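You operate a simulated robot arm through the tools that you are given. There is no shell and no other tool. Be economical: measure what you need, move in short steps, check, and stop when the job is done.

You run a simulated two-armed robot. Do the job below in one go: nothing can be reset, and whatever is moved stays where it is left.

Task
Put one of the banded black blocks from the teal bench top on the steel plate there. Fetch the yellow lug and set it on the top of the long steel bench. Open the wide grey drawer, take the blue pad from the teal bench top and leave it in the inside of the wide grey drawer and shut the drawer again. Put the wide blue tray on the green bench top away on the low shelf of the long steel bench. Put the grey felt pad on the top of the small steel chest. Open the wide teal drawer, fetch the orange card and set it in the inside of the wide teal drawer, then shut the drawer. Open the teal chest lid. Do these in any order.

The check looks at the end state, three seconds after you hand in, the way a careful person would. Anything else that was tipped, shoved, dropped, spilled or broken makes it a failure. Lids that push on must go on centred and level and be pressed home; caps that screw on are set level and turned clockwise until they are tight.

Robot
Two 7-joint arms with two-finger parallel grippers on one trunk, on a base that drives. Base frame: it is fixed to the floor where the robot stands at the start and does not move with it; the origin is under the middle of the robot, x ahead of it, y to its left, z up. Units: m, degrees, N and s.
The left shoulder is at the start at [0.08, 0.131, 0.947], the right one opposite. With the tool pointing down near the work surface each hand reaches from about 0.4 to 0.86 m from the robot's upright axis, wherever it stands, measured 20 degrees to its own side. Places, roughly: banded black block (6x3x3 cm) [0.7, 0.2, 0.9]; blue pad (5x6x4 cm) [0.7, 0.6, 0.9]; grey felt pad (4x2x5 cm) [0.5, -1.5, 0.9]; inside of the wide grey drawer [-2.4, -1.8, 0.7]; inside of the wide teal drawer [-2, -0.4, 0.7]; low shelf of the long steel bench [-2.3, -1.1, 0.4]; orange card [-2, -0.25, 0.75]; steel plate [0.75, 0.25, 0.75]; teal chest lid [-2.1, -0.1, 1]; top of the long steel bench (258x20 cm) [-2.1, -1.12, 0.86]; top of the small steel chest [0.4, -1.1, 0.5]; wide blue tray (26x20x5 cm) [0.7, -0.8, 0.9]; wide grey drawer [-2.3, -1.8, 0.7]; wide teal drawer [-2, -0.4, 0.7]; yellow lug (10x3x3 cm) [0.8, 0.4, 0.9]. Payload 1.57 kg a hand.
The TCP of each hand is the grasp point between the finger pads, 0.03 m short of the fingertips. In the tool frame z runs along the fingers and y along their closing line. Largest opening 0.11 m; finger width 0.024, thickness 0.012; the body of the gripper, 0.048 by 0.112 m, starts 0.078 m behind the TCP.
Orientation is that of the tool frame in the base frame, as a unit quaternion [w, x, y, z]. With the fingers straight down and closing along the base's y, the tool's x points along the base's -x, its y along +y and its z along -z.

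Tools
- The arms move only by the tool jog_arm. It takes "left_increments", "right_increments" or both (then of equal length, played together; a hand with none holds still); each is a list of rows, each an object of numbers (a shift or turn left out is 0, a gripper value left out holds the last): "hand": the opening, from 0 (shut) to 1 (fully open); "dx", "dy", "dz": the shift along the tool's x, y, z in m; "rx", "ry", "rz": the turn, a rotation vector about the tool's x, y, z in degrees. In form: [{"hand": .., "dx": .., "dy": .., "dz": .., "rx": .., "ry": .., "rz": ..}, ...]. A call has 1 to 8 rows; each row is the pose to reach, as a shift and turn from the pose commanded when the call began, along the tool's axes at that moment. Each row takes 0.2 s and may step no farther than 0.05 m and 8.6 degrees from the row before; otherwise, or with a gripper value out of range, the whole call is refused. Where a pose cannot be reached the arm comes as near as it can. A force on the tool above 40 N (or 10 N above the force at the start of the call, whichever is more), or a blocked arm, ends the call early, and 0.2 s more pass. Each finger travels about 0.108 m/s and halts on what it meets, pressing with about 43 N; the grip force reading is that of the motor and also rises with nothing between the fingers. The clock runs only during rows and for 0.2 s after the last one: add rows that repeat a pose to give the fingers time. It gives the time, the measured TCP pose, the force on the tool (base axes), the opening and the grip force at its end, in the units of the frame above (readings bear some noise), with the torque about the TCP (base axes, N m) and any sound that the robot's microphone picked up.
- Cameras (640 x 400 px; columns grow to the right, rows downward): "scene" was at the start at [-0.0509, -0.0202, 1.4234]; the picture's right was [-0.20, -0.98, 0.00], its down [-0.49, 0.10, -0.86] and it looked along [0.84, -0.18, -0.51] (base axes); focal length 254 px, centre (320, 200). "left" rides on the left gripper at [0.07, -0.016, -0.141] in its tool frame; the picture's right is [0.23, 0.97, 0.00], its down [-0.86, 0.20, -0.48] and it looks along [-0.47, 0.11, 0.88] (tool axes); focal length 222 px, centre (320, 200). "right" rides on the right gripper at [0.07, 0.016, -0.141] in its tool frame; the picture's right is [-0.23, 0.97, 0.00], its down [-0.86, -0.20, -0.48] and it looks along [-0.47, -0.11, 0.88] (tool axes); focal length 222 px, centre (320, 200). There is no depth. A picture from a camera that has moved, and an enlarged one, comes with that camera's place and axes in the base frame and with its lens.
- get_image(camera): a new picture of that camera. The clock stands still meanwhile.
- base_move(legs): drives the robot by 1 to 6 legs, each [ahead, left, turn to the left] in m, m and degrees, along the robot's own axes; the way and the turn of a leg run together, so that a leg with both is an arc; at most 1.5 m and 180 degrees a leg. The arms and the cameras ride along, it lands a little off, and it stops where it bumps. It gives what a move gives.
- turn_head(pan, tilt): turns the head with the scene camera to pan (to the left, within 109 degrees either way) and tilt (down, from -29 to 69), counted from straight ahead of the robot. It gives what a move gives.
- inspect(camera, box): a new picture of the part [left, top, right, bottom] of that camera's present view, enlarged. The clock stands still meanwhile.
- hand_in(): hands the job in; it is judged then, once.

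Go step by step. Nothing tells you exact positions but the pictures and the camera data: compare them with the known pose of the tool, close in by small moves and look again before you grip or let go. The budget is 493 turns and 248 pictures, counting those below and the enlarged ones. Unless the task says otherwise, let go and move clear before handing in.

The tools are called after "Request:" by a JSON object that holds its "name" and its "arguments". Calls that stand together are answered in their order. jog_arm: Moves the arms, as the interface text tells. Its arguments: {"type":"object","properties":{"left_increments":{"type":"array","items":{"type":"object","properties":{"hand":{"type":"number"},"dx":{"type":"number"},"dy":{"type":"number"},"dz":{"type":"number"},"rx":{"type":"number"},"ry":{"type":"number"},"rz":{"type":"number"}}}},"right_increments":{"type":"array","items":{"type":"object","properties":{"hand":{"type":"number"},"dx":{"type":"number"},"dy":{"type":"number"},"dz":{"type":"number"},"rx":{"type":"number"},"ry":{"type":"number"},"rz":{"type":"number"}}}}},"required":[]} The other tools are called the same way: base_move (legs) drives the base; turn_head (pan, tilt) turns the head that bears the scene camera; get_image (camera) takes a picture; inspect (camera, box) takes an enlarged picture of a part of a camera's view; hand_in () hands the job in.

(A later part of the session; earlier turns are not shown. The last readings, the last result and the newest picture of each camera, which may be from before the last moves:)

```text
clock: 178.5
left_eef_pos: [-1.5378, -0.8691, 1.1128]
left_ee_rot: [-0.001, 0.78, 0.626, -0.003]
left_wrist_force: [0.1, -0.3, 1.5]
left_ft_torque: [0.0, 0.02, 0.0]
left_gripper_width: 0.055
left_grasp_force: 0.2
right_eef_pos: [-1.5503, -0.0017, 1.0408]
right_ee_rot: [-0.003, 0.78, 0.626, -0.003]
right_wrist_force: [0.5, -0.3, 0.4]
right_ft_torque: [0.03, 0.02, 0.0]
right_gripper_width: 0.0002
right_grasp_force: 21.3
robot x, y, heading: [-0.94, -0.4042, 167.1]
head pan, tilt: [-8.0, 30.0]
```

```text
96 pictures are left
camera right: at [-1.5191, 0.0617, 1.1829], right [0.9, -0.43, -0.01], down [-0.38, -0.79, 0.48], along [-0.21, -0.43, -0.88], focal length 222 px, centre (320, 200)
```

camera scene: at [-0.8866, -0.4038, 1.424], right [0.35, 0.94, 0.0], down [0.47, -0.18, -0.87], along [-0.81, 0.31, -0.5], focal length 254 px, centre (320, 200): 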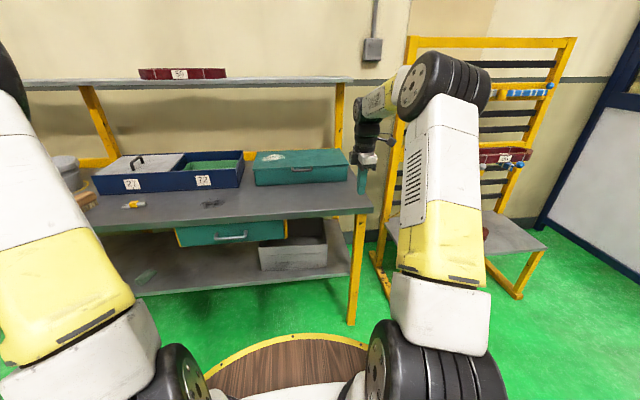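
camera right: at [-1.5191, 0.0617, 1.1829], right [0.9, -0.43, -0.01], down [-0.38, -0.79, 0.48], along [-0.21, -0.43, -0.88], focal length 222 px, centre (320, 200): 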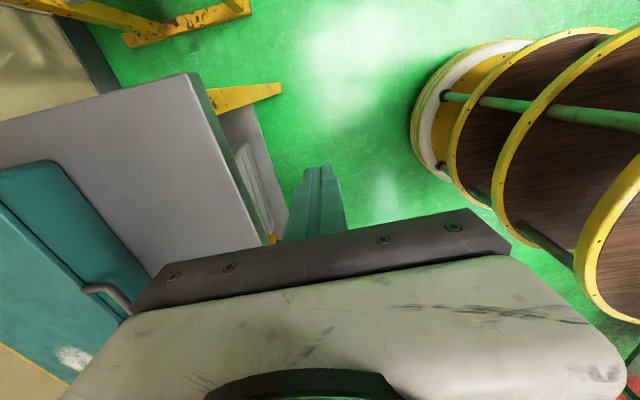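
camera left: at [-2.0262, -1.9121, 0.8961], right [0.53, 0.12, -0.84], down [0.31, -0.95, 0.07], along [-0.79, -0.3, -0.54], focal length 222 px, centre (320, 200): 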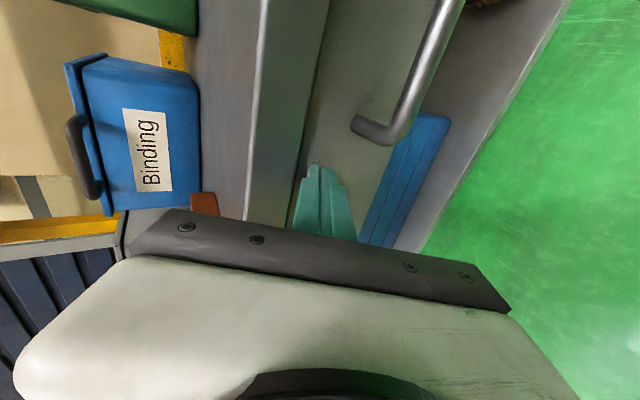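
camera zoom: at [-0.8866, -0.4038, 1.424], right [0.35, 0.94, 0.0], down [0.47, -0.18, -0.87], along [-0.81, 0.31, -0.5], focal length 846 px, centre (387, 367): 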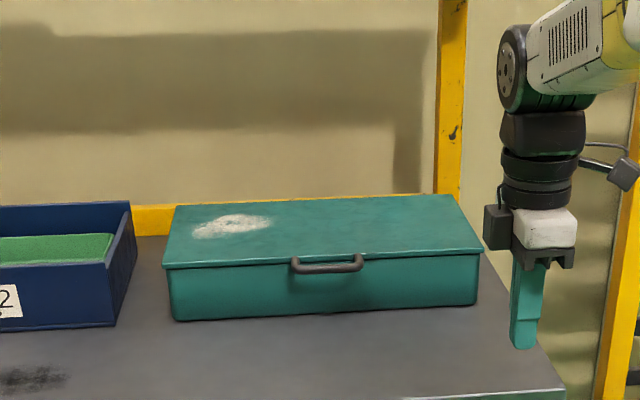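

I estimate: handle bar at (-1.946,-0.083,0.957), lid depth about 0.25, hinge behind. I turn the right hand horizontal here first, ahead of the robot.

Request:
{"name": "jog_arm", "arguments": {"right_increments": [{"rx": 8, "dx": -0.02, "dz": 0.01, "hand": 0.45}, {"rx": 16, "dx": -0.04, "dz": 0.02}, {"rx": 24, "dx": -0.06, "dz": 0.03}, {"rx": 32, "dx": -0.08, "dz": 0.04}, {"rx": 40, "dx": -0.1, "dz": 0.05}, {"rx": 48, "dx": -0.12, "dz": 0.06}, {"rx": 56, "dx": -0.14, "dz": 0.07}, {"rx": 64, "dx": -0.155, "dz": 0.08}]}}

Request:
{"name": "jog_arm", "arguments": {"right_increments": [{"rx": 8}, {"rx": 16}, {"rx": 24}, {"rx": 26}]}}

Request:
{"name": "get_image", "arguments": {"camera": "right"}}

```text
clock: 180.3
left_eef_pos: [-1.5374, -0.869, 1.1127]
left_ee_rot: [-0.001, 0.78, 0.626, -0.003]
left_wrist_force: [0.2, 1.4, 0.8]
left_ft_torque: [-0.03, 0.01, 0.02]
left_gripper_width: 0.0548
left_grasp_force: 0.2
right_eef_pos: [-1.5824, -0.1528, 0.9609]
right_ee_rot: [-0.417, 0.659, 0.528, -0.335]
right_wrist_force: [0.3, 0.0, 0.3]
right_ft_torque: [-0.01, 0.01, 0.01]
right_gripper_width: 0.0496
right_grasp_force: 0.1
robot x, y, heading: [-0.9379, -0.3993, 167.4]
head pan, tilt: [-8.0, 30.0]
```

```text
clock: 181.3
left_eef_pos: [-1.537, -0.869, 1.1123]
left_ee_rot: [-0.001, 0.781, 0.625, -0.003]
left_wrist_force: [0.1, -0.8, 0.8]
left_ft_torque: [0.0, 0.01, 0.0]
left_gripper_width: 0.055
left_grasp_force: 0.0
right_eef_pos: [-1.5822, -0.155, 0.9595]
right_ee_rot: [0.554, -0.549, -0.44, 0.445]
right_wrist_force: [0.4, 0.5, 0.0]
right_ft_torque: [0.03, -0.01, 0.04]
right_gripper_width: 0.0494
right_grasp_force: 0.0
robot x, y, heading: [-0.941, -0.4039, 167.3]
head pan, tilt: [-8.0, 30.0]
```

```text
95 pictures are left
camera right: at [-1.4304, -0.1163, 0.9426], right [-0.06, -0.22, -0.97], down [0.28, -0.94, 0.2], along [-0.96, -0.26, 0.12], focal length 222 px, centre (320, 200)
```

right: 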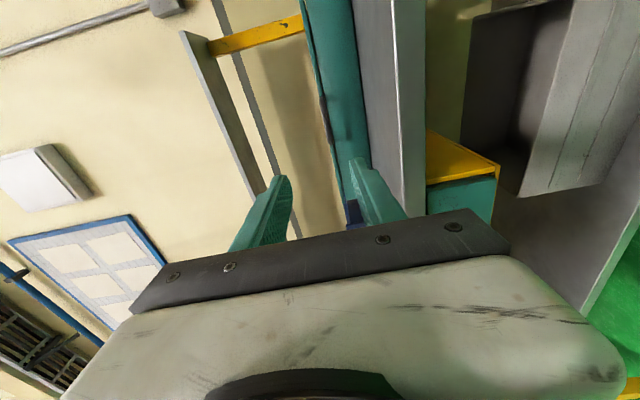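

Request:
{"name": "inspect", "arguments": {"camera": "right", "box": [260, 20, 420, 220]}}

```text
2.00 times, centred on (340, 120) of right
camera zoom: at [-1.4304, -0.1163, 0.9426], right [-0.06, -0.22, -0.97], down [0.28, -0.94, 0.2], along [-0.96, -0.26, 0.12], focal length 444 px, centre (280, 360)
```

zoom: 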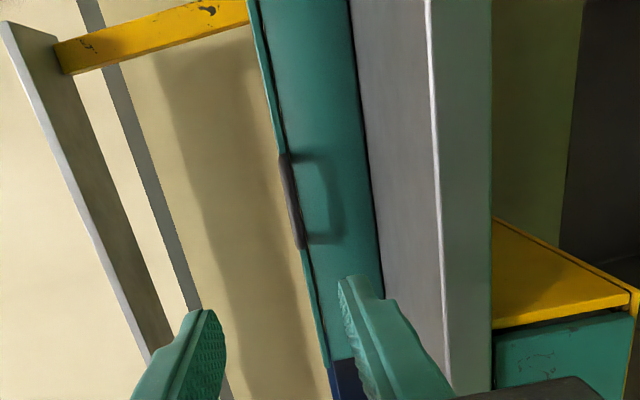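

Request:
{"name": "base_move", "arguments": {"legs": [[0.3, 0.035, -2]]}}

Request:
{"name": "get_image", "arguments": {"camera": "right"}}

Request:
{"name": "turn_head", "arguments": {"pan": -8, "tilt": 35}}

Request:
{"name": "get_image", "arguments": {"camera": "scene"}}

```text
clock: 183.3
left_eef_pos: [-1.8592, -0.8059, 1.1122]
left_ee_rot: [-0.001, 0.792, 0.611, -0.002]
left_wrist_force: [-0.6, -0.1, -0.8]
left_ft_torque: [0.0, 0.03, 0.03]
left_gripper_width: 0.055
left_grasp_force: 0.1
right_eef_pos: [-1.8778, -0.0898, 0.9606]
right_ee_rot: [0.562, -0.558, -0.43, 0.433]
right_wrist_force: [0.1, 0.1, -0.1]
right_ft_torque: [0.02, 0.03, -0.02]
right_gripper_width: 0.0495
right_grasp_force: 0.0
robot x, y, heading: [-1.2437, -0.3621, 165.0]
head pan, tilt: [-8.0, 30.0]
```

```text
93 pictures are left
camera right: at [-1.7236, -0.0588, 0.9426], right [-0.07, -0.22, -0.97], down [0.25, -0.95, 0.2], along [-0.97, -0.23, 0.12], focal length 222 px, centre (320, 200)
```

right: 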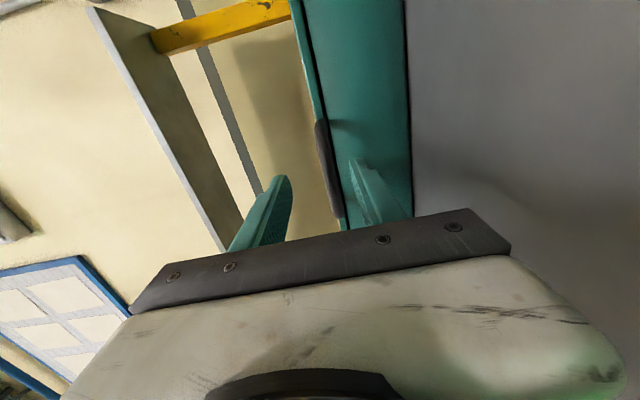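

```text
clock: 184.0
left_eef_pos: [-1.8597, -0.8067, 1.1123]
left_ee_rot: [-0.001, 0.792, 0.61, -0.003]
left_wrist_force: [0.5, -0.2, -0.5]
left_ft_torque: [-0.02, 0.0, 0.02]
left_gripper_width: 0.055
left_grasp_force: 0.1
right_eef_pos: [-1.877, -0.0906, 0.9597]
right_ee_rot: [0.563, -0.558, -0.43, 0.434]
right_wrist_force: [0.4, 0.1, 0.6]
right_ft_torque: [0.02, -0.03, 0.01]
right_gripper_width: 0.0493
right_grasp_force: 0.0
robot x, y, heading: [-1.2483, -0.3632, 165.1]
head pan, tilt: [-8.0, 35.0]
```

```text
92 pictures are left
camera scene: at [-1.1889, -0.3681, 1.4162], right [0.39, 0.92, 0.0], down [0.53, -0.22, -0.82], along [-0.75, 0.32, -0.57], focal length 254 px, centre (320, 200)
```

scene: 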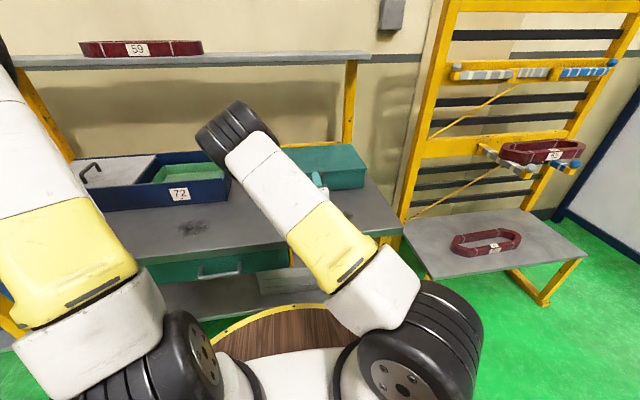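

Request:
{"name": "base_move", "arguments": {"legs": [[0.053, 0, 0]]}}

Request:
{"name": "inspect", "arguments": {"camera": "right", "box": [220, 60, 440, 230]}}

Request:
{"name": "inspect", "arguments": {"camera": "scene", "box": [270, 120, 390, 210]}}

```text
clock: 184.9
left_eef_pos: [-1.9121, -0.7919, 1.1118]
left_ee_rot: [-0.001, 0.792, 0.611, -0.002]
left_wrist_force: [0.4, -0.1, 0.0]
left_ft_torque: [0.01, -0.01, -0.03]
left_gripper_width: 0.0552
left_grasp_force: 0.0
right_eef_pos: [-1.9301, -0.075, 0.9602]
right_ee_rot: [0.563, -0.558, -0.43, 0.433]
right_wrist_force: [-0.3, -0.6, 0.2]
right_ft_torque: [0.01, 0.04, 0.02]
right_gripper_width: 0.0495
right_grasp_force: 0.2
robot x, y, heading: [-1.2993, -0.3517, 165.0]
head pan, tilt: [-8.0, 35.0]
```

```text
2.35 times, centred on (330, 145) of right
camera zoom: at [-1.7753, -0.0445, 0.9427], right [-0.07, -0.22, -0.97], down [0.25, -0.95, 0.2], along [-0.97, -0.23, 0.12], focal length 523 px, centre (296, 329)
```

zoom: 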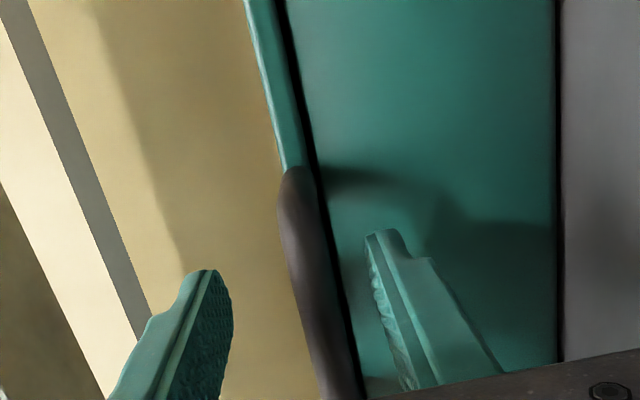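

```text
4.44 times, centred on (330, 165) of scene
camera zoom: at [-1.2409, -0.3542, 1.4162], right [0.39, 0.92, 0.0], down [0.53, -0.22, -0.82], along [-0.75, 0.32, -0.57], focal length 1128 px, centre (276, 356)
```

zoom: 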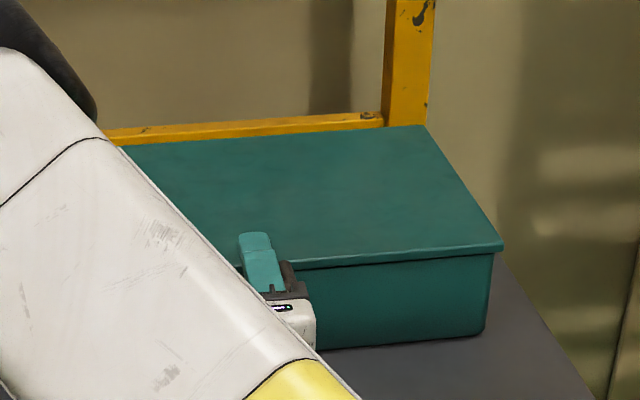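

Request:
{"name": "jog_arm", "arguments": {"right_increments": [{"dy": 0.003, "dz": -0.002}, {"dy": 0.003, "dz": -0.002, "hand": 0}, {"dy": 0.003, "dz": -0.002, "hand": 0}, {"dy": 0.003, "dz": -0.002, "hand": 0}]}}

Request:
{"name": "inspect", "arguments": {"camera": "right", "box": [220, 60, 440, 230]}}

```text
clock: 185.9
left_eef_pos: [-1.9125, -0.7927, 1.1125]
left_ee_rot: [-0.001, 0.792, 0.61, -0.003]
left_wrist_force: [0.4, 0.3, 0.6]
left_ft_torque: [0.0, 0.01, 0.0]
left_gripper_width: 0.0549
left_grasp_force: 0.0
right_eef_pos: [-1.9253, -0.0758, 0.957]
right_ee_rot: [0.562, -0.559, -0.429, 0.433]
right_wrist_force: [-0.1, -0.9, -4.0]
right_ft_torque: [0.01, -0.16, -0.07]
right_gripper_width: 0.0128
right_grasp_force: 29.8
robot x, y, heading: [-1.2945, -0.3481, 165.1]
head pan, tilt: [-8.0, 35.0]
```

```text
2.35 times, centred on (330, 145) of right
camera zoom: at [-1.773, -0.0449, 0.9396], right [-0.07, -0.22, -0.97], down [0.25, -0.95, 0.2], along [-0.97, -0.23, 0.12], focal length 523 px, centre (296, 329)
```

zoom: 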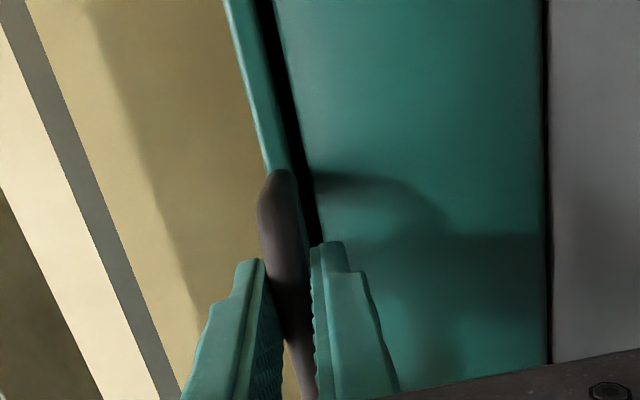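

Gripped the bar. I lift along the hinge arc (radius about 0.268), a small part first.

Request:
{"name": "jog_arm", "arguments": {"right_increments": [{"dz": 0.001, "dy": -0.0234, "rx": -2}, {"dz": 0.004, "dy": -0.0465, "rx": -4}, {"dz": 0.009, "dy": -0.0694, "rx": -6}]}}

Request:
{"name": "get_image", "arguments": {"camera": "scene"}}

Request:
{"name": "get_image", "arguments": {"camera": "right"}}

```text
clock: 186.7
left_eef_pos: [-1.9113, -0.7922, 1.1123]
left_ee_rot: [-0.001, 0.792, 0.61, -0.003]
left_wrist_force: [0.4, -0.2, -0.2]
left_ft_torque: [0.03, 0.03, -0.02]
left_gripper_width: 0.0549
left_grasp_force: 0.1
right_eef_pos: [-1.9365, -0.0741, 1.0281]
right_ee_rot: [-0.533, 0.587, 0.451, -0.41]
right_wrist_force: [0.0, 2.5, -1.7]
right_ft_torque: [0.14, 0.0, 0.17]
right_gripper_width: 0.013
right_grasp_force: 30.0
robot x, y, heading: [-1.2953, -0.3555, 164.7]
head pan, tilt: [-8.0, 35.0]
```

```text
88 pictures are left
camera scene: at [-1.2411, -0.3541, 1.4162], right [0.39, 0.92, 0.0], down [0.53, -0.22, -0.82], along [-0.75, 0.32, -0.57], focal length 254 px, centre (320, 200)
```

scene: 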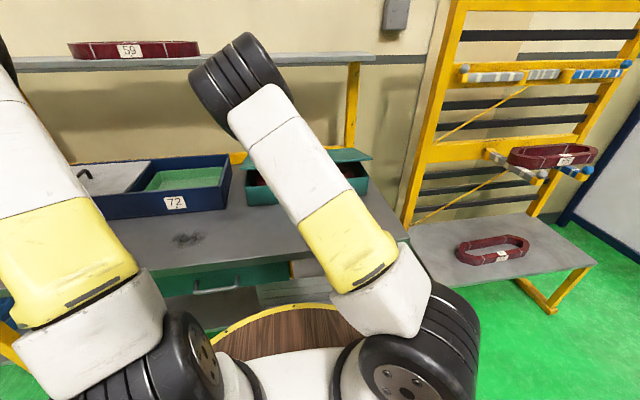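

```text
87 pictures are left
camera right: at [-1.7817, -0.0429, 1.0254], right [0.03, -0.24, -0.97], down [0.22, -0.94, 0.25], along [-0.97, -0.22, 0.03], focal length 222 px, centre (320, 200)
```

right: 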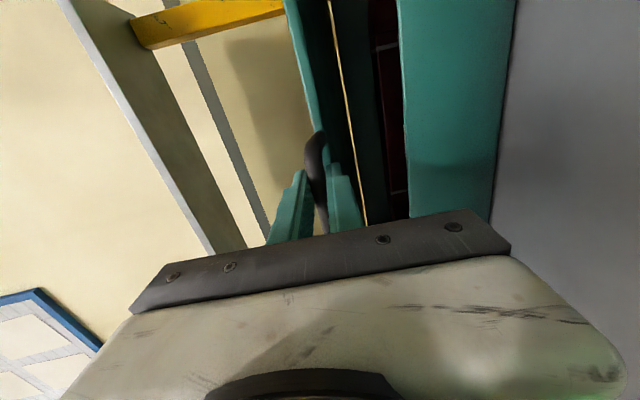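

Request:
{"name": "jog_arm", "arguments": {"right_increments": [{"dz": 0.0047, "dy": -0.0229, "rx": -1.7}, {"dz": 0.0113, "dy": -0.0453, "rx": -3.3}, {"dz": 0.0199, "dy": -0.067, "rx": -5}, {"dz": 0.0304, "dy": -0.088, "rx": -6.7}, {"dz": 0.0426, "dy": -0.1079, "rx": -8.3}, {"dz": 0.0565, "dy": -0.1267, "rx": -10}, {"dz": 0.0719, "dy": -0.1442, "rx": -11.7}]}}

Request:
{"name": "get_image", "arguments": {"camera": "scene"}}

Request:
{"name": "get_image", "arguments": {"camera": "right"}}

```text
clock: 188.3
left_eef_pos: [-1.9118, -0.7926, 1.1121]
left_ee_rot: [-0.002, 0.793, 0.61, -0.004]
left_wrist_force: [-1.0, -0.9, -0.5]
left_ft_torque: [0.0, 0.01, 0.01]
left_gripper_width: 0.055
left_grasp_force: 0.0
right_eef_pos: [-2.0179, -0.0546, 1.1642]
right_ee_rot: [-0.47, 0.636, 0.491, -0.364]
right_wrist_force: [6.0, -9.2, 5.4]
right_ft_torque: [0.41, -0.07, 0.59]
right_gripper_width: 0.013
right_grasp_force: 29.7
robot x, y, heading: [-1.2988, -0.3488, 165.1]
head pan, tilt: [-8.0, 35.0]
```

```text
86 pictures are left
camera scene: at [-1.2404, -0.3548, 1.4162], right [0.39, 0.92, 0.0], down [0.53, -0.22, -0.82], along [-0.75, 0.32, -0.57], focal length 254 px, centre (320, 200)
```

scene: 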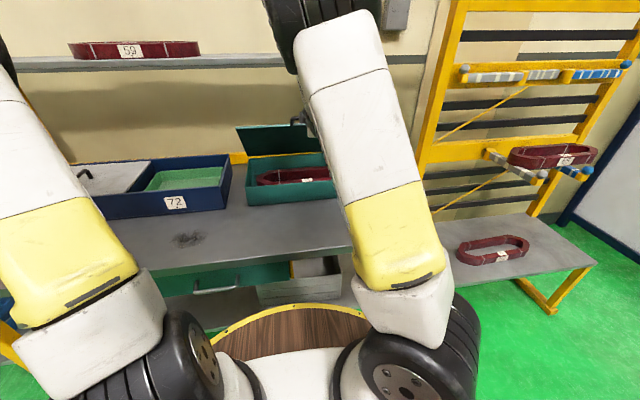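

```text
85 pictures are left
camera right: at [-1.8648, -0.0224, 1.191], right [0.22, -0.29, -0.93], down [0.17, -0.93, 0.33], along [-0.96, -0.23, -0.15], focal length 222 px, centre (320, 200)
```

right: 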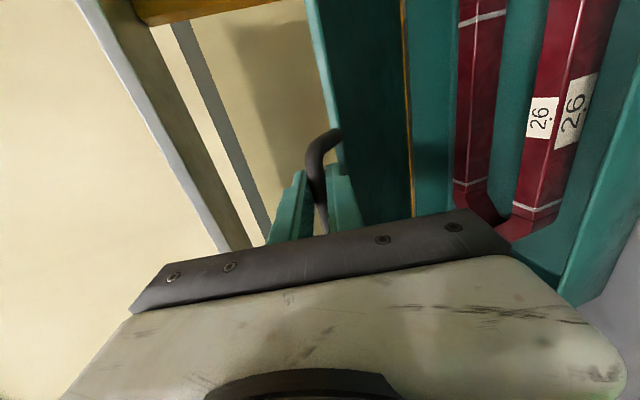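

Request:
{"name": "jog_arm", "arguments": {"right_increments": [{"dz": 0.0134, "dy": -0.0192, "dx": -0.002, "rx": -1}, {"dz": 0.0283, "dy": -0.0372, "dx": -0.004, "rx": -2}, {"dz": 0.0448, "dy": -0.0537, "dx": -0.006, "rx": -3}, {"dz": 0.0627, "dy": -0.0688, "dx": -0.007, "rx": -4}, {"dz": 0.0817, "dy": -0.0824, "dx": -0.008, "rx": -5}]}}

Request:
{"name": "get_image", "arguments": {"camera": "scene"}}

Request:
{"name": "get_image", "arguments": {"camera": "right"}}

```text
clock: 189.5
left_eef_pos: [-1.9114, -0.7904, 1.1123]
left_ee_rot: [-0.001, 0.793, 0.609, -0.004]
left_wrist_force: [-0.2, -0.6, 0.6]
left_ft_torque: [0.01, 0.01, 0.02]
left_gripper_width: 0.055
left_grasp_force: 0.1
right_eef_pos: [-2.1168, -0.0314, 1.2204]
right_ee_rot: [-0.444, 0.658, 0.504, -0.341]
right_wrist_force: [10.0, 9.7, 26.1]
right_ft_torque: [0.55, -0.09, 0.29]
right_gripper_width: 0.013
right_grasp_force: 29.8
robot x, y, heading: [-1.2966, -0.3465, 165.0]
head pan, tilt: [-8.0, 35.0]
```

```text
84 pictures are left
camera scene: at [-1.2393, -0.354, 1.4162], right [0.39, 0.92, 0.0], down [0.53, -0.22, -0.82], along [-0.75, 0.32, -0.57], focal length 254 px, centre (320, 200)
```

scene: 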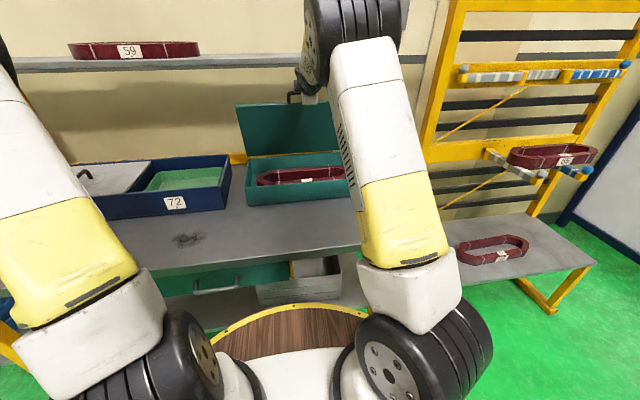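

```text
83 pictures are left
camera right: at [-1.9676, 0.0002, 1.2589], right [0.29, -0.31, -0.9], down [0.14, -0.92, 0.36], along [-0.95, -0.23, -0.23], focal length 222 px, centre (320, 200)
```

right: 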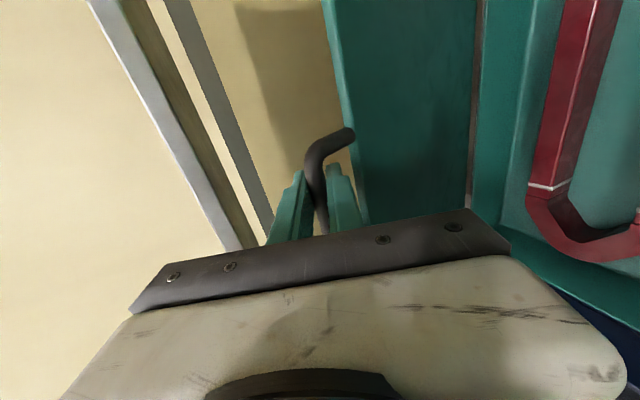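

Request:
{"name": "jog_arm", "arguments": {"right_increments": [{"dz": 0.0127, "dy": -0.0095, "dx": 0.003}, {"dz": 0.0254, "dy": -0.0187, "dx": 0.004}, {"dz": 0.038, "dy": -0.026, "dx": 0.004}, {"dz": 0.0505, "dy": -0.033, "dx": 0.004}]}}

Request:
{"name": "get_image", "arguments": {"camera": "scene"}}

```text
clock: 190.5
left_eef_pos: [-1.9105, -0.7928, 1.1133]
left_ee_rot: [-0.001, 0.792, 0.611, -0.004]
left_wrist_force: [-0.4, 0.0, -0.4]
left_ft_torque: [0.0, 0.02, 0.0]
left_gripper_width: 0.055
left_grasp_force: 0.0
right_eef_pos: [-2.1745, -0.0179, 1.2353]
right_ee_rot: [-0.443, 0.655, 0.506, -0.345]
right_wrist_force: [3.8, -6.1, 29.7]
right_ft_torque: [0.46, -0.15, 0.63]
right_gripper_width: 0.0129
right_grasp_force: 30.0
robot x, y, heading: [-1.2954, -0.3516, 165.2]
head pan, tilt: [-8.0, 35.0]
```

```text
82 pictures are left
camera scene: at [-1.2395, -0.3551, 1.4162], right [0.39, 0.92, 0.0], down [0.53, -0.22, -0.82], along [-0.75, 0.32, -0.57], focal length 254 px, centre (320, 200)
```

scene: 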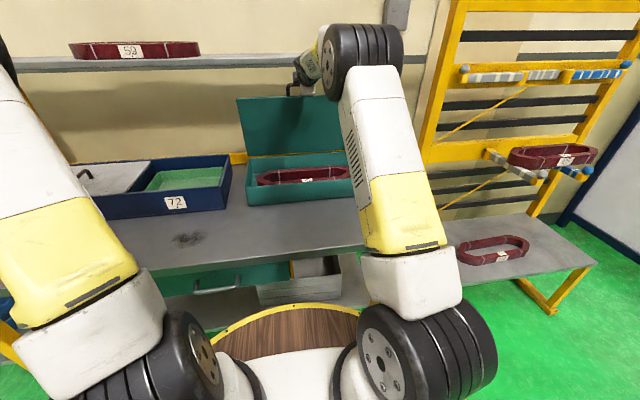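

Request:
{"name": "jog_arm", "arguments": {"right_increments": [{"dz": 0.012, "dy": -0.0095}, {"dz": 0.025, "dy": -0.0155}, {"dz": 0.038, "dy": -0.02}, {"dz": 0.052, "dy": -0.024}]}}

Request:
{"name": "get_image", "arguments": {"camera": "scene"}}

Request:
{"name": "get_image", "arguments": {"camera": "right"}}

```text
clock: 191.5
left_eef_pos: [-1.911, -0.7933, 1.1122]
left_ee_rot: [-0.002, 0.792, 0.611, -0.004]
left_wrist_force: [-0.4, 1.2, -0.5]
left_ft_torque: [0.02, 0.0, -0.04]
left_gripper_width: 0.0553
left_grasp_force: 0.0
right_eef_pos: [-2.2304, -0.0062, 1.2367]
right_ee_rot: [-0.444, 0.655, 0.504, -0.345]
right_wrist_force: [-5.3, -15.7, 29.6]
right_ft_torque: [0.66, -0.21, 0.12]
right_gripper_width: 0.0133
right_grasp_force: 30.1
robot x, y, heading: [-1.2963, -0.3513, 165.0]
head pan, tilt: [-8.0, 35.0]
```

```text
81 pictures are left
camera scene: at [-1.2401, -0.3556, 1.4162], right [0.39, 0.92, 0.0], down [0.53, -0.22, -0.82], along [-0.75, 0.32, -0.57], focal length 254 px, centre (320, 200)
```

scene: 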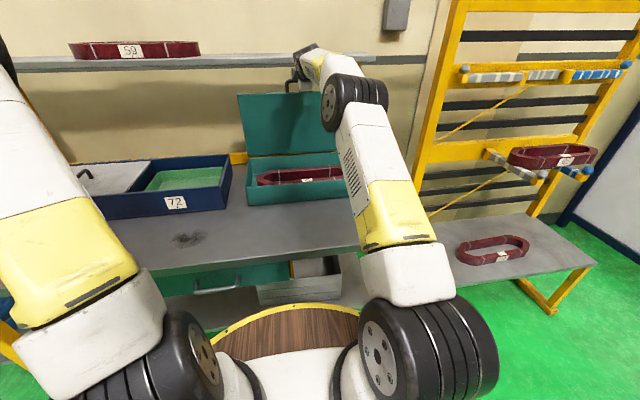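

```text
80 pictures are left
camera right: at [-2.08, 0.0279, 1.2748], right [0.29, -0.31, -0.91], down [0.14, -0.92, 0.36], along [-0.95, -0.24, -0.22], focal length 222 px, centre (320, 200)
```

right: 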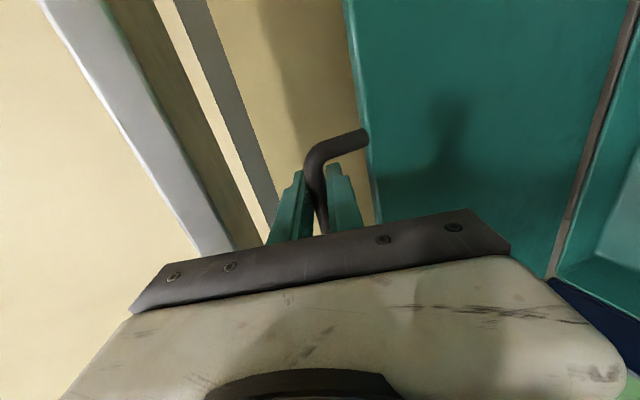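

Request:
{"name": "jog_arm", "arguments": {"right_increments": [{"dz": 0.012, "dy": -0.005, "dx": -0.003}, {"dz": 0.024, "dy": -0.008, "dx": -0.004}]}}

Request:
{"name": "jog_arm", "arguments": {"right_increments": [{"hand": 0.4}, {"hand": 0.4}, {"hand": 0.4}]}}

Request:
{"name": "get_image", "arguments": {"camera": "right"}}

Request:
{"name": "inspect", "arguments": {"camera": "scene", "box": [200, 30, 400, 220]}}

```text
clock: 192.1
left_eef_pos: [-1.9112, -0.7928, 1.1125]
left_ee_rot: [-0.002, 0.792, 0.61, -0.003]
left_wrist_force: [0.4, -0.8, 0.1]
left_ft_torque: [-0.01, -0.01, 0.01]
left_gripper_width: 0.0547
left_grasp_force: 0.0
right_eef_pos: [-2.2478, 0.0, 1.2369]
right_ee_rot: [-0.445, 0.654, 0.505, -0.345]
right_wrist_force: [-6.4, -13.3, 29.9]
right_ft_torque: [0.55, -0.26, 0.09]
right_gripper_width: 0.0128
right_grasp_force: 29.7
right hand out of reach, approached as far as the arm can: row 2
robot x, y, heading: [-1.2961, -0.3495, 165.2]
head pan, tilt: [-8.0, 35.0]
```

```text
clock: 192.9
left_eef_pos: [-1.9116, -0.7915, 1.1118]
left_ee_rot: [-0.001, 0.793, 0.61, -0.003]
left_wrist_force: [0.2, 0.0, 0.1]
left_ft_torque: [-0.01, -0.01, 0.01]
left_gripper_width: 0.055
left_grasp_force: 0.0
right_eef_pos: [-2.2477, 0.0028, 1.2282]
right_ee_rot: [-0.442, 0.657, 0.506, -0.341]
right_wrist_force: [-2.2, 3.9, 6.8]
right_ft_torque: [0.17, -0.02, 0.05]
right_gripper_width: 0.0368
right_grasp_force: 0.0
robot x, y, heading: [-1.2946, -0.3522, 165.0]
head pan, tilt: [-8.0, 35.0]
```

```text
79 pictures are left
camera right: at [-2.098, 0.0351, 1.2674], right [0.3, -0.31, -0.9], down [0.13, -0.92, 0.36], along [-0.95, -0.23, -0.23], focal length 222 px, centre (320, 200)
```

right: 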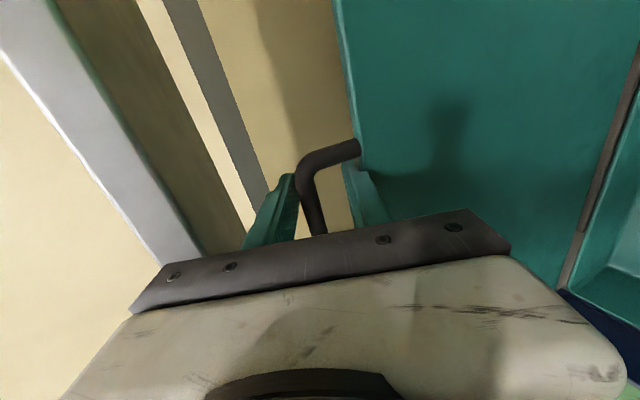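

```text
2.11 times, centred on (300, 125) of scene
camera zoom: at [-1.2407, -0.354, 1.4162], right [0.39, 0.92, 0.0], down [0.53, -0.22, -0.82], along [-0.75, 0.32, -0.57], focal length 534 px, centre (362, 358)
```

zoom: 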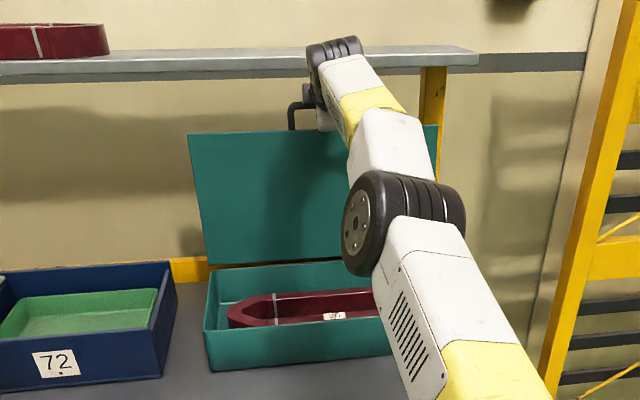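

Request:
{"name": "jog_arm", "arguments": {"right_increments": [{"dz": -0.02}, {"dz": -0.05}, {"dz": -0.09}]}}

Request:
{"name": "get_image", "arguments": {"camera": "scene"}}

Request:
{"name": "get_image", "arguments": {"camera": "right"}}

```text
clock: 193.7
left_eef_pos: [-1.9134, -0.7926, 1.1121]
left_ee_rot: [-0.001, 0.792, 0.61, -0.004]
left_wrist_force: [-0.2, -0.1, 0.1]
left_ft_torque: [0.0, 0.0, 0.01]
left_gripper_width: 0.055
left_grasp_force: 0.0
right_eef_pos: [-2.2316, -0.0071, 1.2533]
right_ee_rot: [-0.43, 0.666, 0.515, -0.327]
right_wrist_force: [3.5, 0.2, -7.5]
right_ft_torque: [0.13, 0.27, 0.05]
right_gripper_width: 0.0368
right_grasp_force: 0.3
right hand out of reach, approached as far as the arm can: row 1, 2, 3
robot x, y, heading: [-1.2982, -0.3514, 165.2]
head pan, tilt: [-8.0, 35.0]
stopped in row 3 (right hand): the force on the tool passed its limit at 55 N (the readings are from after the stop); the commanded pose is now the measured one
```

```text
77 pictures are left
camera scene: at [-1.2412, -0.354, 1.4162], right [0.39, 0.92, 0.0], down [0.53, -0.22, -0.82], along [-0.75, 0.32, -0.57], focal length 254 px, centre (320, 200)
```

scene: 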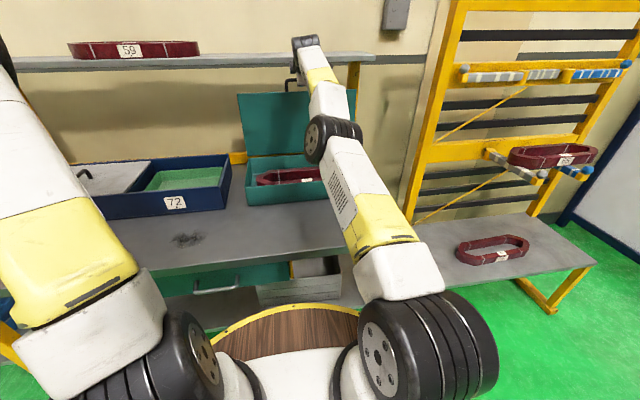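

```text
76 pictures are left
camera right: at [-2.084, 0.0255, 1.2966], right [0.33, -0.32, -0.89], down [0.12, -0.92, 0.38], along [-0.93, -0.23, -0.27], focal length 222 px, centre (320, 200)
```

right: 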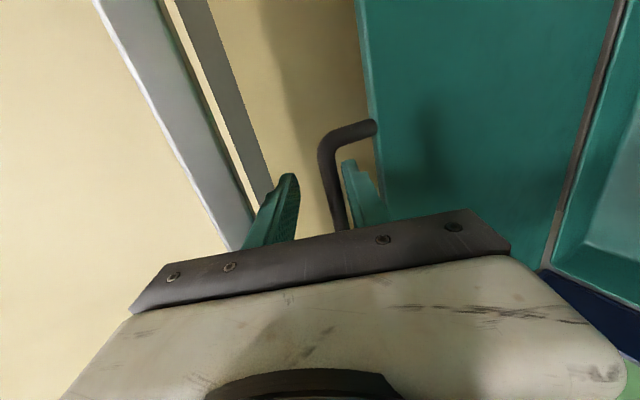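

The arm is near its reach limit; I ease the hand down a little and withdraw by driving the base back.

Request:
{"name": "jog_arm", "arguments": {"right_increments": [{"dz": 0.003, "dy": 0.006}]}}

Request:
{"name": "inspect", "arguments": {"camera": "right", "box": [220, 80, 440, 240]}}

```text
clock: 194.1
left_eef_pos: [-1.912, -0.7921, 1.1123]
left_ee_rot: [-0.001, 0.792, 0.61, -0.003]
left_wrist_force: [0.6, 0.5, -0.4]
left_ft_torque: [0.01, -0.02, 0.01]
left_gripper_width: 0.0547
left_grasp_force: 0.1
right_eef_pos: [-2.2329, -0.0059, 1.2508]
right_ee_rot: [-0.431, 0.665, 0.514, -0.328]
right_wrist_force: [2.2, -1.1, -2.4]
right_ft_torque: [0.13, 0.1, 0.02]
right_gripper_width: 0.0416
right_grasp_force: 0.1
robot x, y, heading: [-1.2946, -0.3496, 164.9]
head pan, tilt: [-8.0, 35.0]
```

```text
2.50 times, centred on (330, 160) of right
camera zoom: at [-2.0849, 0.0259, 1.2931], right [0.33, -0.32, -0.89], down [0.12, -0.92, 0.38], along [-0.94, -0.23, -0.27], focal length 555 px, centre (295, 300)
```

zoom: 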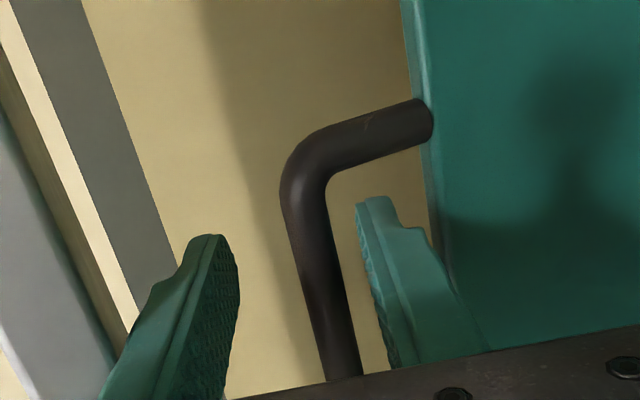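

Request:
{"name": "base_move", "arguments": {"legs": [[-0.12, 0, 0]]}}

Request:
{"name": "get_image", "arguments": {"camera": "scene"}}

Request:
{"name": "get_image", "arguments": {"camera": "right"}}

```text
clock: 195.3
left_eef_pos: [-1.7961, -0.8234, 1.1113]
left_ee_rot: [0.0, 0.793, 0.61, -0.003]
left_wrist_force: [-0.1, 0.5, 0.1]
left_ft_torque: [-0.01, -0.03, 0.04]
left_gripper_width: 0.0548
left_grasp_force: 0.1
right_eef_pos: [-2.1189, -0.0383, 1.2481]
right_ee_rot: [-0.431, 0.665, 0.513, -0.329]
right_wrist_force: [-0.1, 0.0, 0.0]
right_ft_torque: [-0.04, 0.0, 0.01]
right_gripper_width: 0.044
right_grasp_force: 0.0
robot x, y, heading: [-1.1785, -0.3801, 165.3]
head pan, tilt: [-8.0, 35.0]
```

```text
74 pictures are left
camera scene: at [-1.1268, -0.3847, 1.4162], right [0.39, 0.92, 0.0], down [0.53, -0.22, -0.82], along [-0.75, 0.32, -0.57], focal length 254 px, centre (320, 200)
```

scene: 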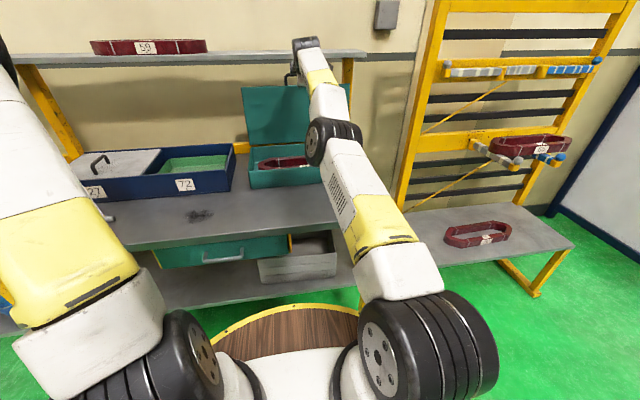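

```text
73 pictures are left
camera right: at [-1.9711, -0.0052, 1.2928], right [0.33, -0.32, -0.89], down [0.12, -0.92, 0.38], along [-0.94, -0.23, -0.27], focal length 222 px, centre (320, 200)
```

right: 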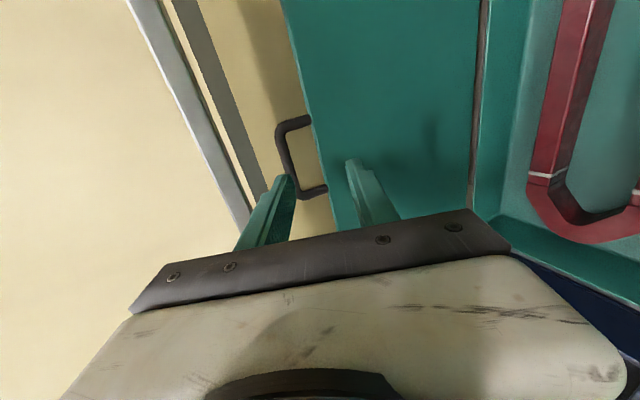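

Lid stands open by itself. I back away and bring the right hand back to pointing down.

Request:
{"name": "base_move", "arguments": {"legs": [[-0.4, 0, 0]]}}

Request:
{"name": "jog_arm", "arguments": {"right_increments": [{"dz": -0.04, "rx": -8}, {"dz": -0.08, "rx": -16}, {"dz": -0.12, "rx": -24}, {"dz": -0.15, "rx": -32}, {"dz": -0.16, "dy": 0.03, "rx": -40}, {"dz": -0.16, "dy": 0.06, "rx": -48}, {"dz": -0.16, "dy": 0.09, "rx": -56}, {"dz": -0.16, "dy": 0.11, "rx": -64}]}}

Request:
{"name": "get_image", "arguments": {"camera": "scene"}}

```text
clock: 197.8
left_eef_pos: [-1.4095, -0.9262, 1.112]
left_ee_rot: [-0.001, 0.793, 0.609, -0.003]
left_wrist_force: [0.0, 0.6, 0.4]
left_ft_torque: [0.02, -0.01, -0.01]
left_gripper_width: 0.0549
left_grasp_force: 0.1
right_eef_pos: [-1.7285, -0.1402, 1.2485]
right_ee_rot: [-0.431, 0.666, 0.513, -0.328]
right_wrist_force: [0.5, -0.4, 0.8]
right_ft_torque: [0.01, 0.0, 0.03]
right_gripper_width: 0.0439
right_grasp_force: 0.1
robot x, y, heading: [-0.7914, -0.4855, 165.1]
head pan, tilt: [-8.0, 35.0]
```

```text
clock: 199.6
left_eef_pos: [-1.4089, -0.9261, 1.1125]
left_ee_rot: [-0.002, 0.792, 0.61, -0.005]
left_wrist_force: [0.0, 0.1, 0.9]
left_ft_torque: [0.0, 0.03, 0.0]
left_gripper_width: 0.0553
left_grasp_force: 0.1
right_eef_pos: [-1.4921, -0.1936, 1.2]
right_ee_rot: [-0.03, 0.793, 0.609, -0.021]
right_wrist_force: [-0.1, 0.0, 0.7]
right_ft_torque: [-0.03, 0.03, -0.01]
right_gripper_width: 0.0439
right_grasp_force: 0.0
right hand out of reach, approached as far as the arm can: row 3, 4, 5, 6, 7, 8
robot x, y, heading: [-0.7928, -0.4877, 164.8]
head pan, tilt: [-8.0, 35.0]
```

```text
72 pictures are left
camera scene: at [-0.7373, -0.4893, 1.4162], right [0.39, 0.92, 0.0], down [0.53, -0.22, -0.82], along [-0.75, 0.32, -0.57], focal length 254 px, centre (320, 200)
```

scene: 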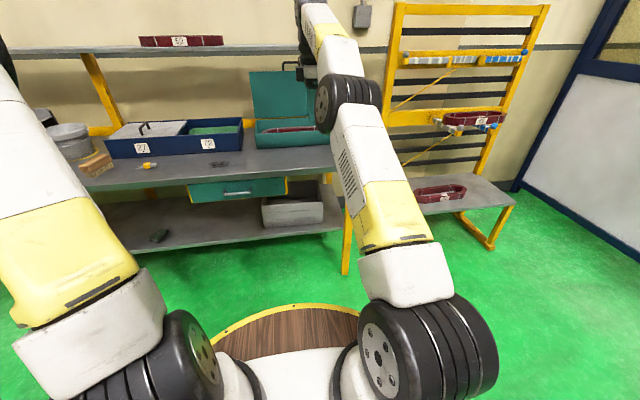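

All fine there. I tidy the right arm, turn around toward the green bench.

Request:
{"name": "jog_arm", "arguments": {"right_increments": [{"rx": -4.2, "dy": 0.02, "dz": 0.03}, {"rx": -4.2, "dy": 0.05, "dz": 0.06}, {"rx": -4.2, "dy": 0.09, "dz": 0.08}]}}

Request:
{"name": "base_move", "arguments": {"legs": [[0, 0, -176.5]]}}

Request:
{"name": "turn_head", "arguments": {"pan": 0, "tilt": 25}}

Request:
{"name": "get_image", "arguments": {"camera": "scene"}}

```text
clock: 200.4
left_eef_pos: [-1.4103, -0.9262, 1.1117]
left_ee_rot: [-0.001, 0.793, 0.609, -0.003]
left_wrist_force: [-1.4, 0.3, -0.4]
left_ft_torque: [0.0, -0.06, 0.0]
left_gripper_width: 0.055
left_grasp_force: 0.1
right_eef_pos: [-1.4086, -0.2141, 1.1208]
right_ee_rot: [0.015, 0.793, 0.608, 0.016]
right_wrist_force: [-0.1, -0.9, -0.6]
right_ft_torque: [0.03, -0.01, 0.0]
right_gripper_width: 0.0442
right_grasp_force: 0.1
robot x, y, heading: [-0.7923, -0.4823, 164.7]
head pan, tilt: [-8.0, 35.0]
```

```text
clock: 208.0
left_eef_pos: [-0.2045, -0.0059, 1.1124]
left_ee_rot: [0.003, -0.634, 0.773, -0.001]
left_wrist_force: [0.2, -0.1, -0.2]
left_ft_torque: [-0.01, -0.01, 0.0]
left_gripper_width: 0.0552
left_grasp_force: 0.1
right_eef_pos: [-0.1596, -0.7158, 1.1196]
right_ee_rot: [-0.016, -0.635, 0.772, 0.017]
right_wrist_force: [0.8, 0.0, 0.2]
right_ft_torque: [0.03, -0.02, -0.02]
right_gripper_width: 0.0443
right_grasp_force: 0.1
robot x, y, heading: [-0.7915, -0.4902, -11.1]
head pan, tilt: [-8.0, 35.0]
```

```text
clock: 208.8
left_eef_pos: [-0.205, -0.0054, 1.1131]
left_ee_rot: [0.005, -0.635, 0.773, -0.001]
left_wrist_force: [-0.4, -1.0, -0.6]
left_ft_torque: [0.0, -0.02, -0.02]
left_gripper_width: 0.0548
left_grasp_force: 0.1
right_eef_pos: [-0.1604, -0.716, 1.1194]
right_ee_rot: [-0.016, -0.635, 0.772, 0.016]
right_wrist_force: [-0.8, 0.3, 0.1]
right_ft_torque: [-0.01, -0.03, 0.0]
right_gripper_width: 0.0443
right_grasp_force: 0.0
robot x, y, heading: [-0.7897, -0.4868, -11.4]
head pan, tilt: [0.0, 25.0]
```

```text
71 pictures are left
camera scene: at [-0.8382, -0.478, 1.4319], right [-0.2, -0.98, 0.0], down [-0.41, 0.08, -0.91], along [0.89, -0.18, -0.42], focal length 254 px, centre (320, 200)
```

scene: 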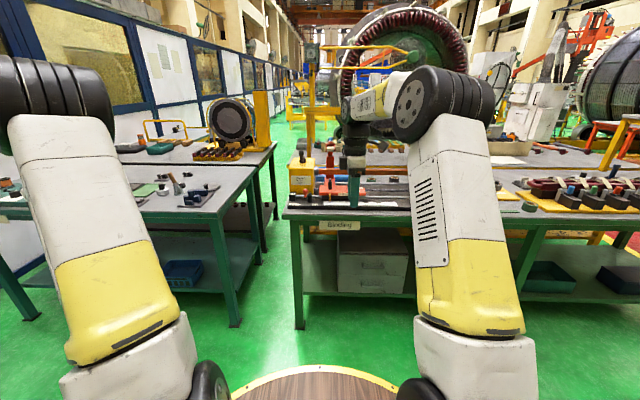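

Request:
{"name": "base_move", "arguments": {"legs": [[0.2, -0.6, 0]]}}

Request:
{"name": "turn_head", "arguments": {"pan": 0, "tilt": 32}}

Request:
{"name": "get_image", "arguments": {"camera": "scene"}}

Request:
{"name": "inspect", "arguments": {"camera": "scene", "box": [160, 100, 480, 300]}}

```text
clock: 212.3
left_eef_pos: [-0.1293, -0.6303, 1.1127]
left_ee_rot: [0.003, -0.637, 0.771, -0.002]
left_wrist_force: [0.3, 0.1, 0.4]
left_ft_torque: [-0.02, -0.02, 0.01]
left_gripper_width: 0.0549
left_grasp_force: 0.0
right_eef_pos: [-0.0809, -1.3414, 1.1191]
right_ee_rot: [-0.016, -0.637, 0.771, 0.015]
right_wrist_force: [1.0, -0.3, 0.2]
right_ft_torque: [0.03, 0.01, 0.04]
right_gripper_width: 0.0439
right_grasp_force: 0.1
robot x, y, heading: [-0.7153, -1.115, -10.9]
head pan, tilt: [0.0, 25.0]
```

```text
clock: 213.0
left_eef_pos: [-0.129, -0.6304, 1.1122]
left_ee_rot: [0.004, -0.637, 0.771, -0.001]
left_wrist_force: [0.5, -0.4, -0.7]
left_ft_torque: [-0.02, 0.01, -0.04]
left_gripper_width: 0.0549
left_grasp_force: 0.1
right_eef_pos: [-0.0809, -1.3405, 1.1199]
right_ee_rot: [-0.016, -0.637, 0.771, 0.015]
right_wrist_force: [0.4, 0.5, 0.1]
right_ft_torque: [0.01, -0.03, 0.03]
right_gripper_width: 0.0438
right_grasp_force: 0.1
robot x, y, heading: [-0.7154, -1.1129, -11.0]
head pan, tilt: [0.0, 32.0]
```

```text
70 pictures are left
camera scene: at [-0.7622, -1.1068, 1.4209], right [-0.19, -0.98, 0.0], down [-0.52, 0.1, -0.85], along [0.83, -0.16, -0.53], focal length 254 px, centre (320, 200)
```

scene: 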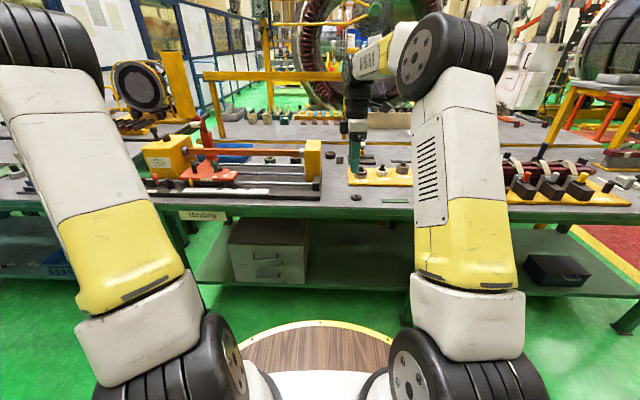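

```text
2.00 times, centred on (320, 200) of scene
camera zoom: at [-0.7622, -1.1068, 1.4209], right [-0.19, -0.98, 0.0], down [-0.52, 0.1, -0.85], along [0.83, -0.16, -0.53], focal length 508 px, centre (320, 200)
```

zoom: 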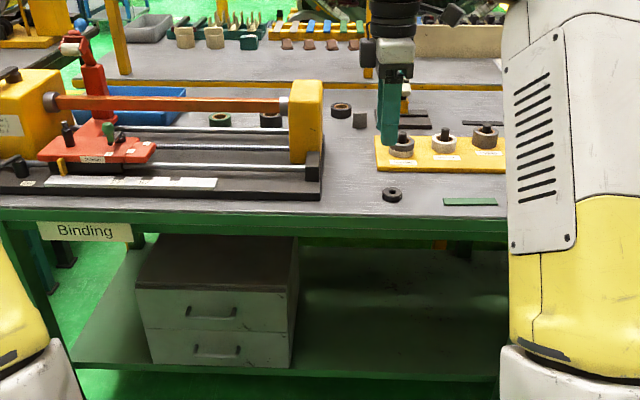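

I see: felt pad = small grey cube at (0.474,-1.455); small steel chest under the bench with top at about (0.44,-1.03,0.5); blue tray behind the machine. I raise and tuck the left arm, then drive up.

Request:
{"name": "jog_arm", "arguments": {"left_increments": [{"dx": 0.03, "dy": 0.01, "dz": -0.03}, {"dx": 0.06, "dy": 0.02, "dz": -0.06}, {"dx": 0.09, "dy": 0.03, "dz": -0.09}, {"dx": 0.12, "dy": 0.04, "dz": -0.12}, {"dx": 0.15, "dy": 0.05, "dz": -0.14}], "right_increments": [{"rx": -2.5, "hand": 0.6}, {"rx": -2.5}, {"rx": -2.5}, {"rx": -2.5}, {"rx": -2.5}]}}

Request:
{"name": "base_move", "arguments": {"legs": [[0.4, 0, 0]]}}

Request:
{"name": "get_image", "arguments": {"camera": "right"}}

Request:
{"name": "get_image", "arguments": {"camera": "scene"}}

```text
clock: 214.2
left_eef_pos: [-0.2058, -0.7696, 1.2523]
left_ee_rot: [0.004, -0.636, 0.771, -0.002]
left_wrist_force: [0.7, 0.4, 0.5]
left_ft_torque: [-0.02, 0.06, 0.0]
left_gripper_width: 0.0551
left_grasp_force: 0.0
right_eef_pos: [-0.0809, -1.3416, 1.1198]
right_ee_rot: [-0.031, -0.636, 0.771, 0.033]
right_wrist_force: [-0.5, -0.6, 0.4]
right_ft_torque: [-0.02, 0.02, 0.01]
right_gripper_width: 0.0661
right_grasp_force: 0.1
robot x, y, heading: [-0.7122, -1.1151, -11.1]
head pan, tilt: [0.0, 32.0]
```

```text
clock: 216.7
left_eef_pos: [0.1854, -0.846, 1.2513]
left_ee_rot: [0.003, -0.637, 0.771, -0.001]
left_wrist_force: [0.3, -0.1, 0.8]
left_ft_torque: [0.04, 0.0, -0.01]
left_gripper_width: 0.0548
left_grasp_force: 0.1
right_eef_pos: [0.3117, -1.4169, 1.1203]
right_ee_rot: [-0.031, -0.637, 0.77, 0.033]
right_wrist_force: [0.6, -0.1, 0.1]
right_ft_torque: [-0.02, -0.02, -0.02]
right_gripper_width: 0.066
right_grasp_force: 0.0
robot x, y, heading: [-0.3195, -1.1915, -10.9]
head pan, tilt: [0.0, 32.0]
```

```text
68 pictures are left
camera right: at [0.2946, -1.4846, 1.2627], right [-0.91, 0.41, 0.09], down [0.4, 0.8, 0.45], along [0.12, 0.45, -0.89], focal length 222 px, centre (320, 200)
```

right: 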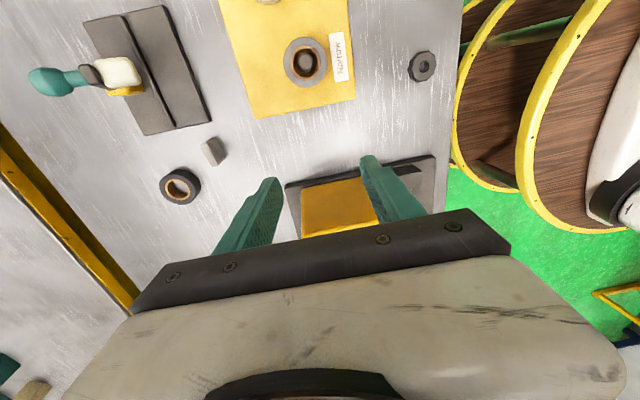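

```text
67 pictures are left
camera scene: at [-0.37, -1.1832, 1.4209], right [-0.19, -0.98, 0.0], down [-0.52, 0.1, -0.85], along [0.83, -0.16, -0.53], focal length 254 px, centre (320, 200)
```

scene: 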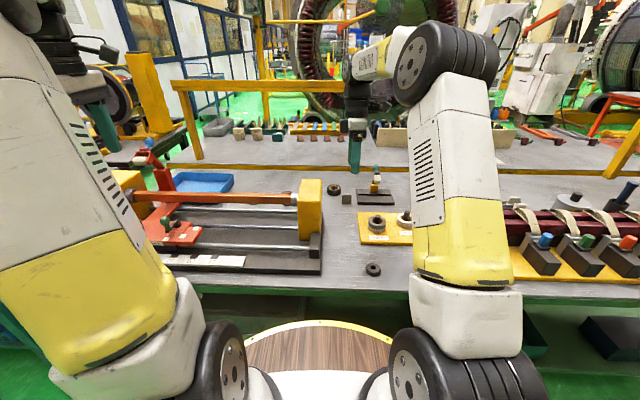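

Request:
{"name": "inspect", "arguments": {"camera": "right", "box": [150, 110, 270, 210]}}

Request:
{"name": "inspect", "arguments": {"camera": "scene", "box": [310, 170, 410, 232]}}

```text
4.00 times, centred on (210, 160) of right
camera zoom: at [0.2946, -1.4846, 1.2627], right [-0.91, 0.41, 0.09], down [0.4, 0.8, 0.45], along [0.12, 0.45, -0.89], focal length 888 px, centre (760, 360)
```

zoom: 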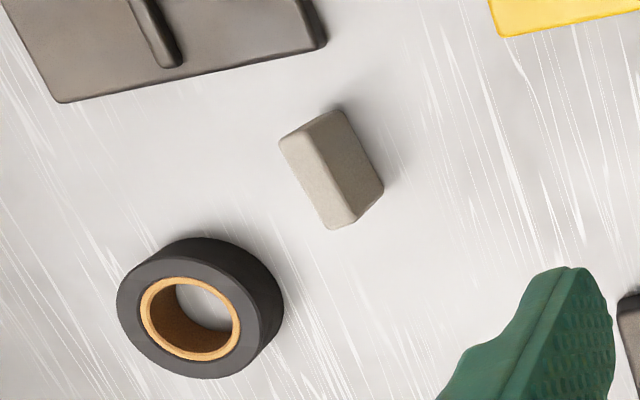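

```text
6.40 times, centred on (360, 201) of scene
camera zoom: at [-0.37, -1.1832, 1.4209], right [-0.19, -0.98, 0.0], down [-0.52, 0.1, -0.85], along [0.83, -0.16, -0.53], focal length 1624 px, centre (64, 194)
```

zoom: 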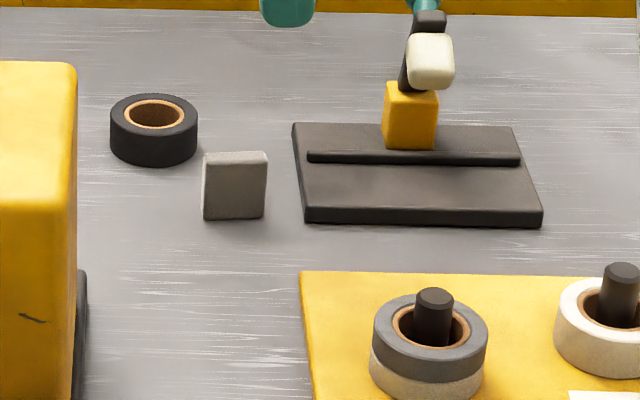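

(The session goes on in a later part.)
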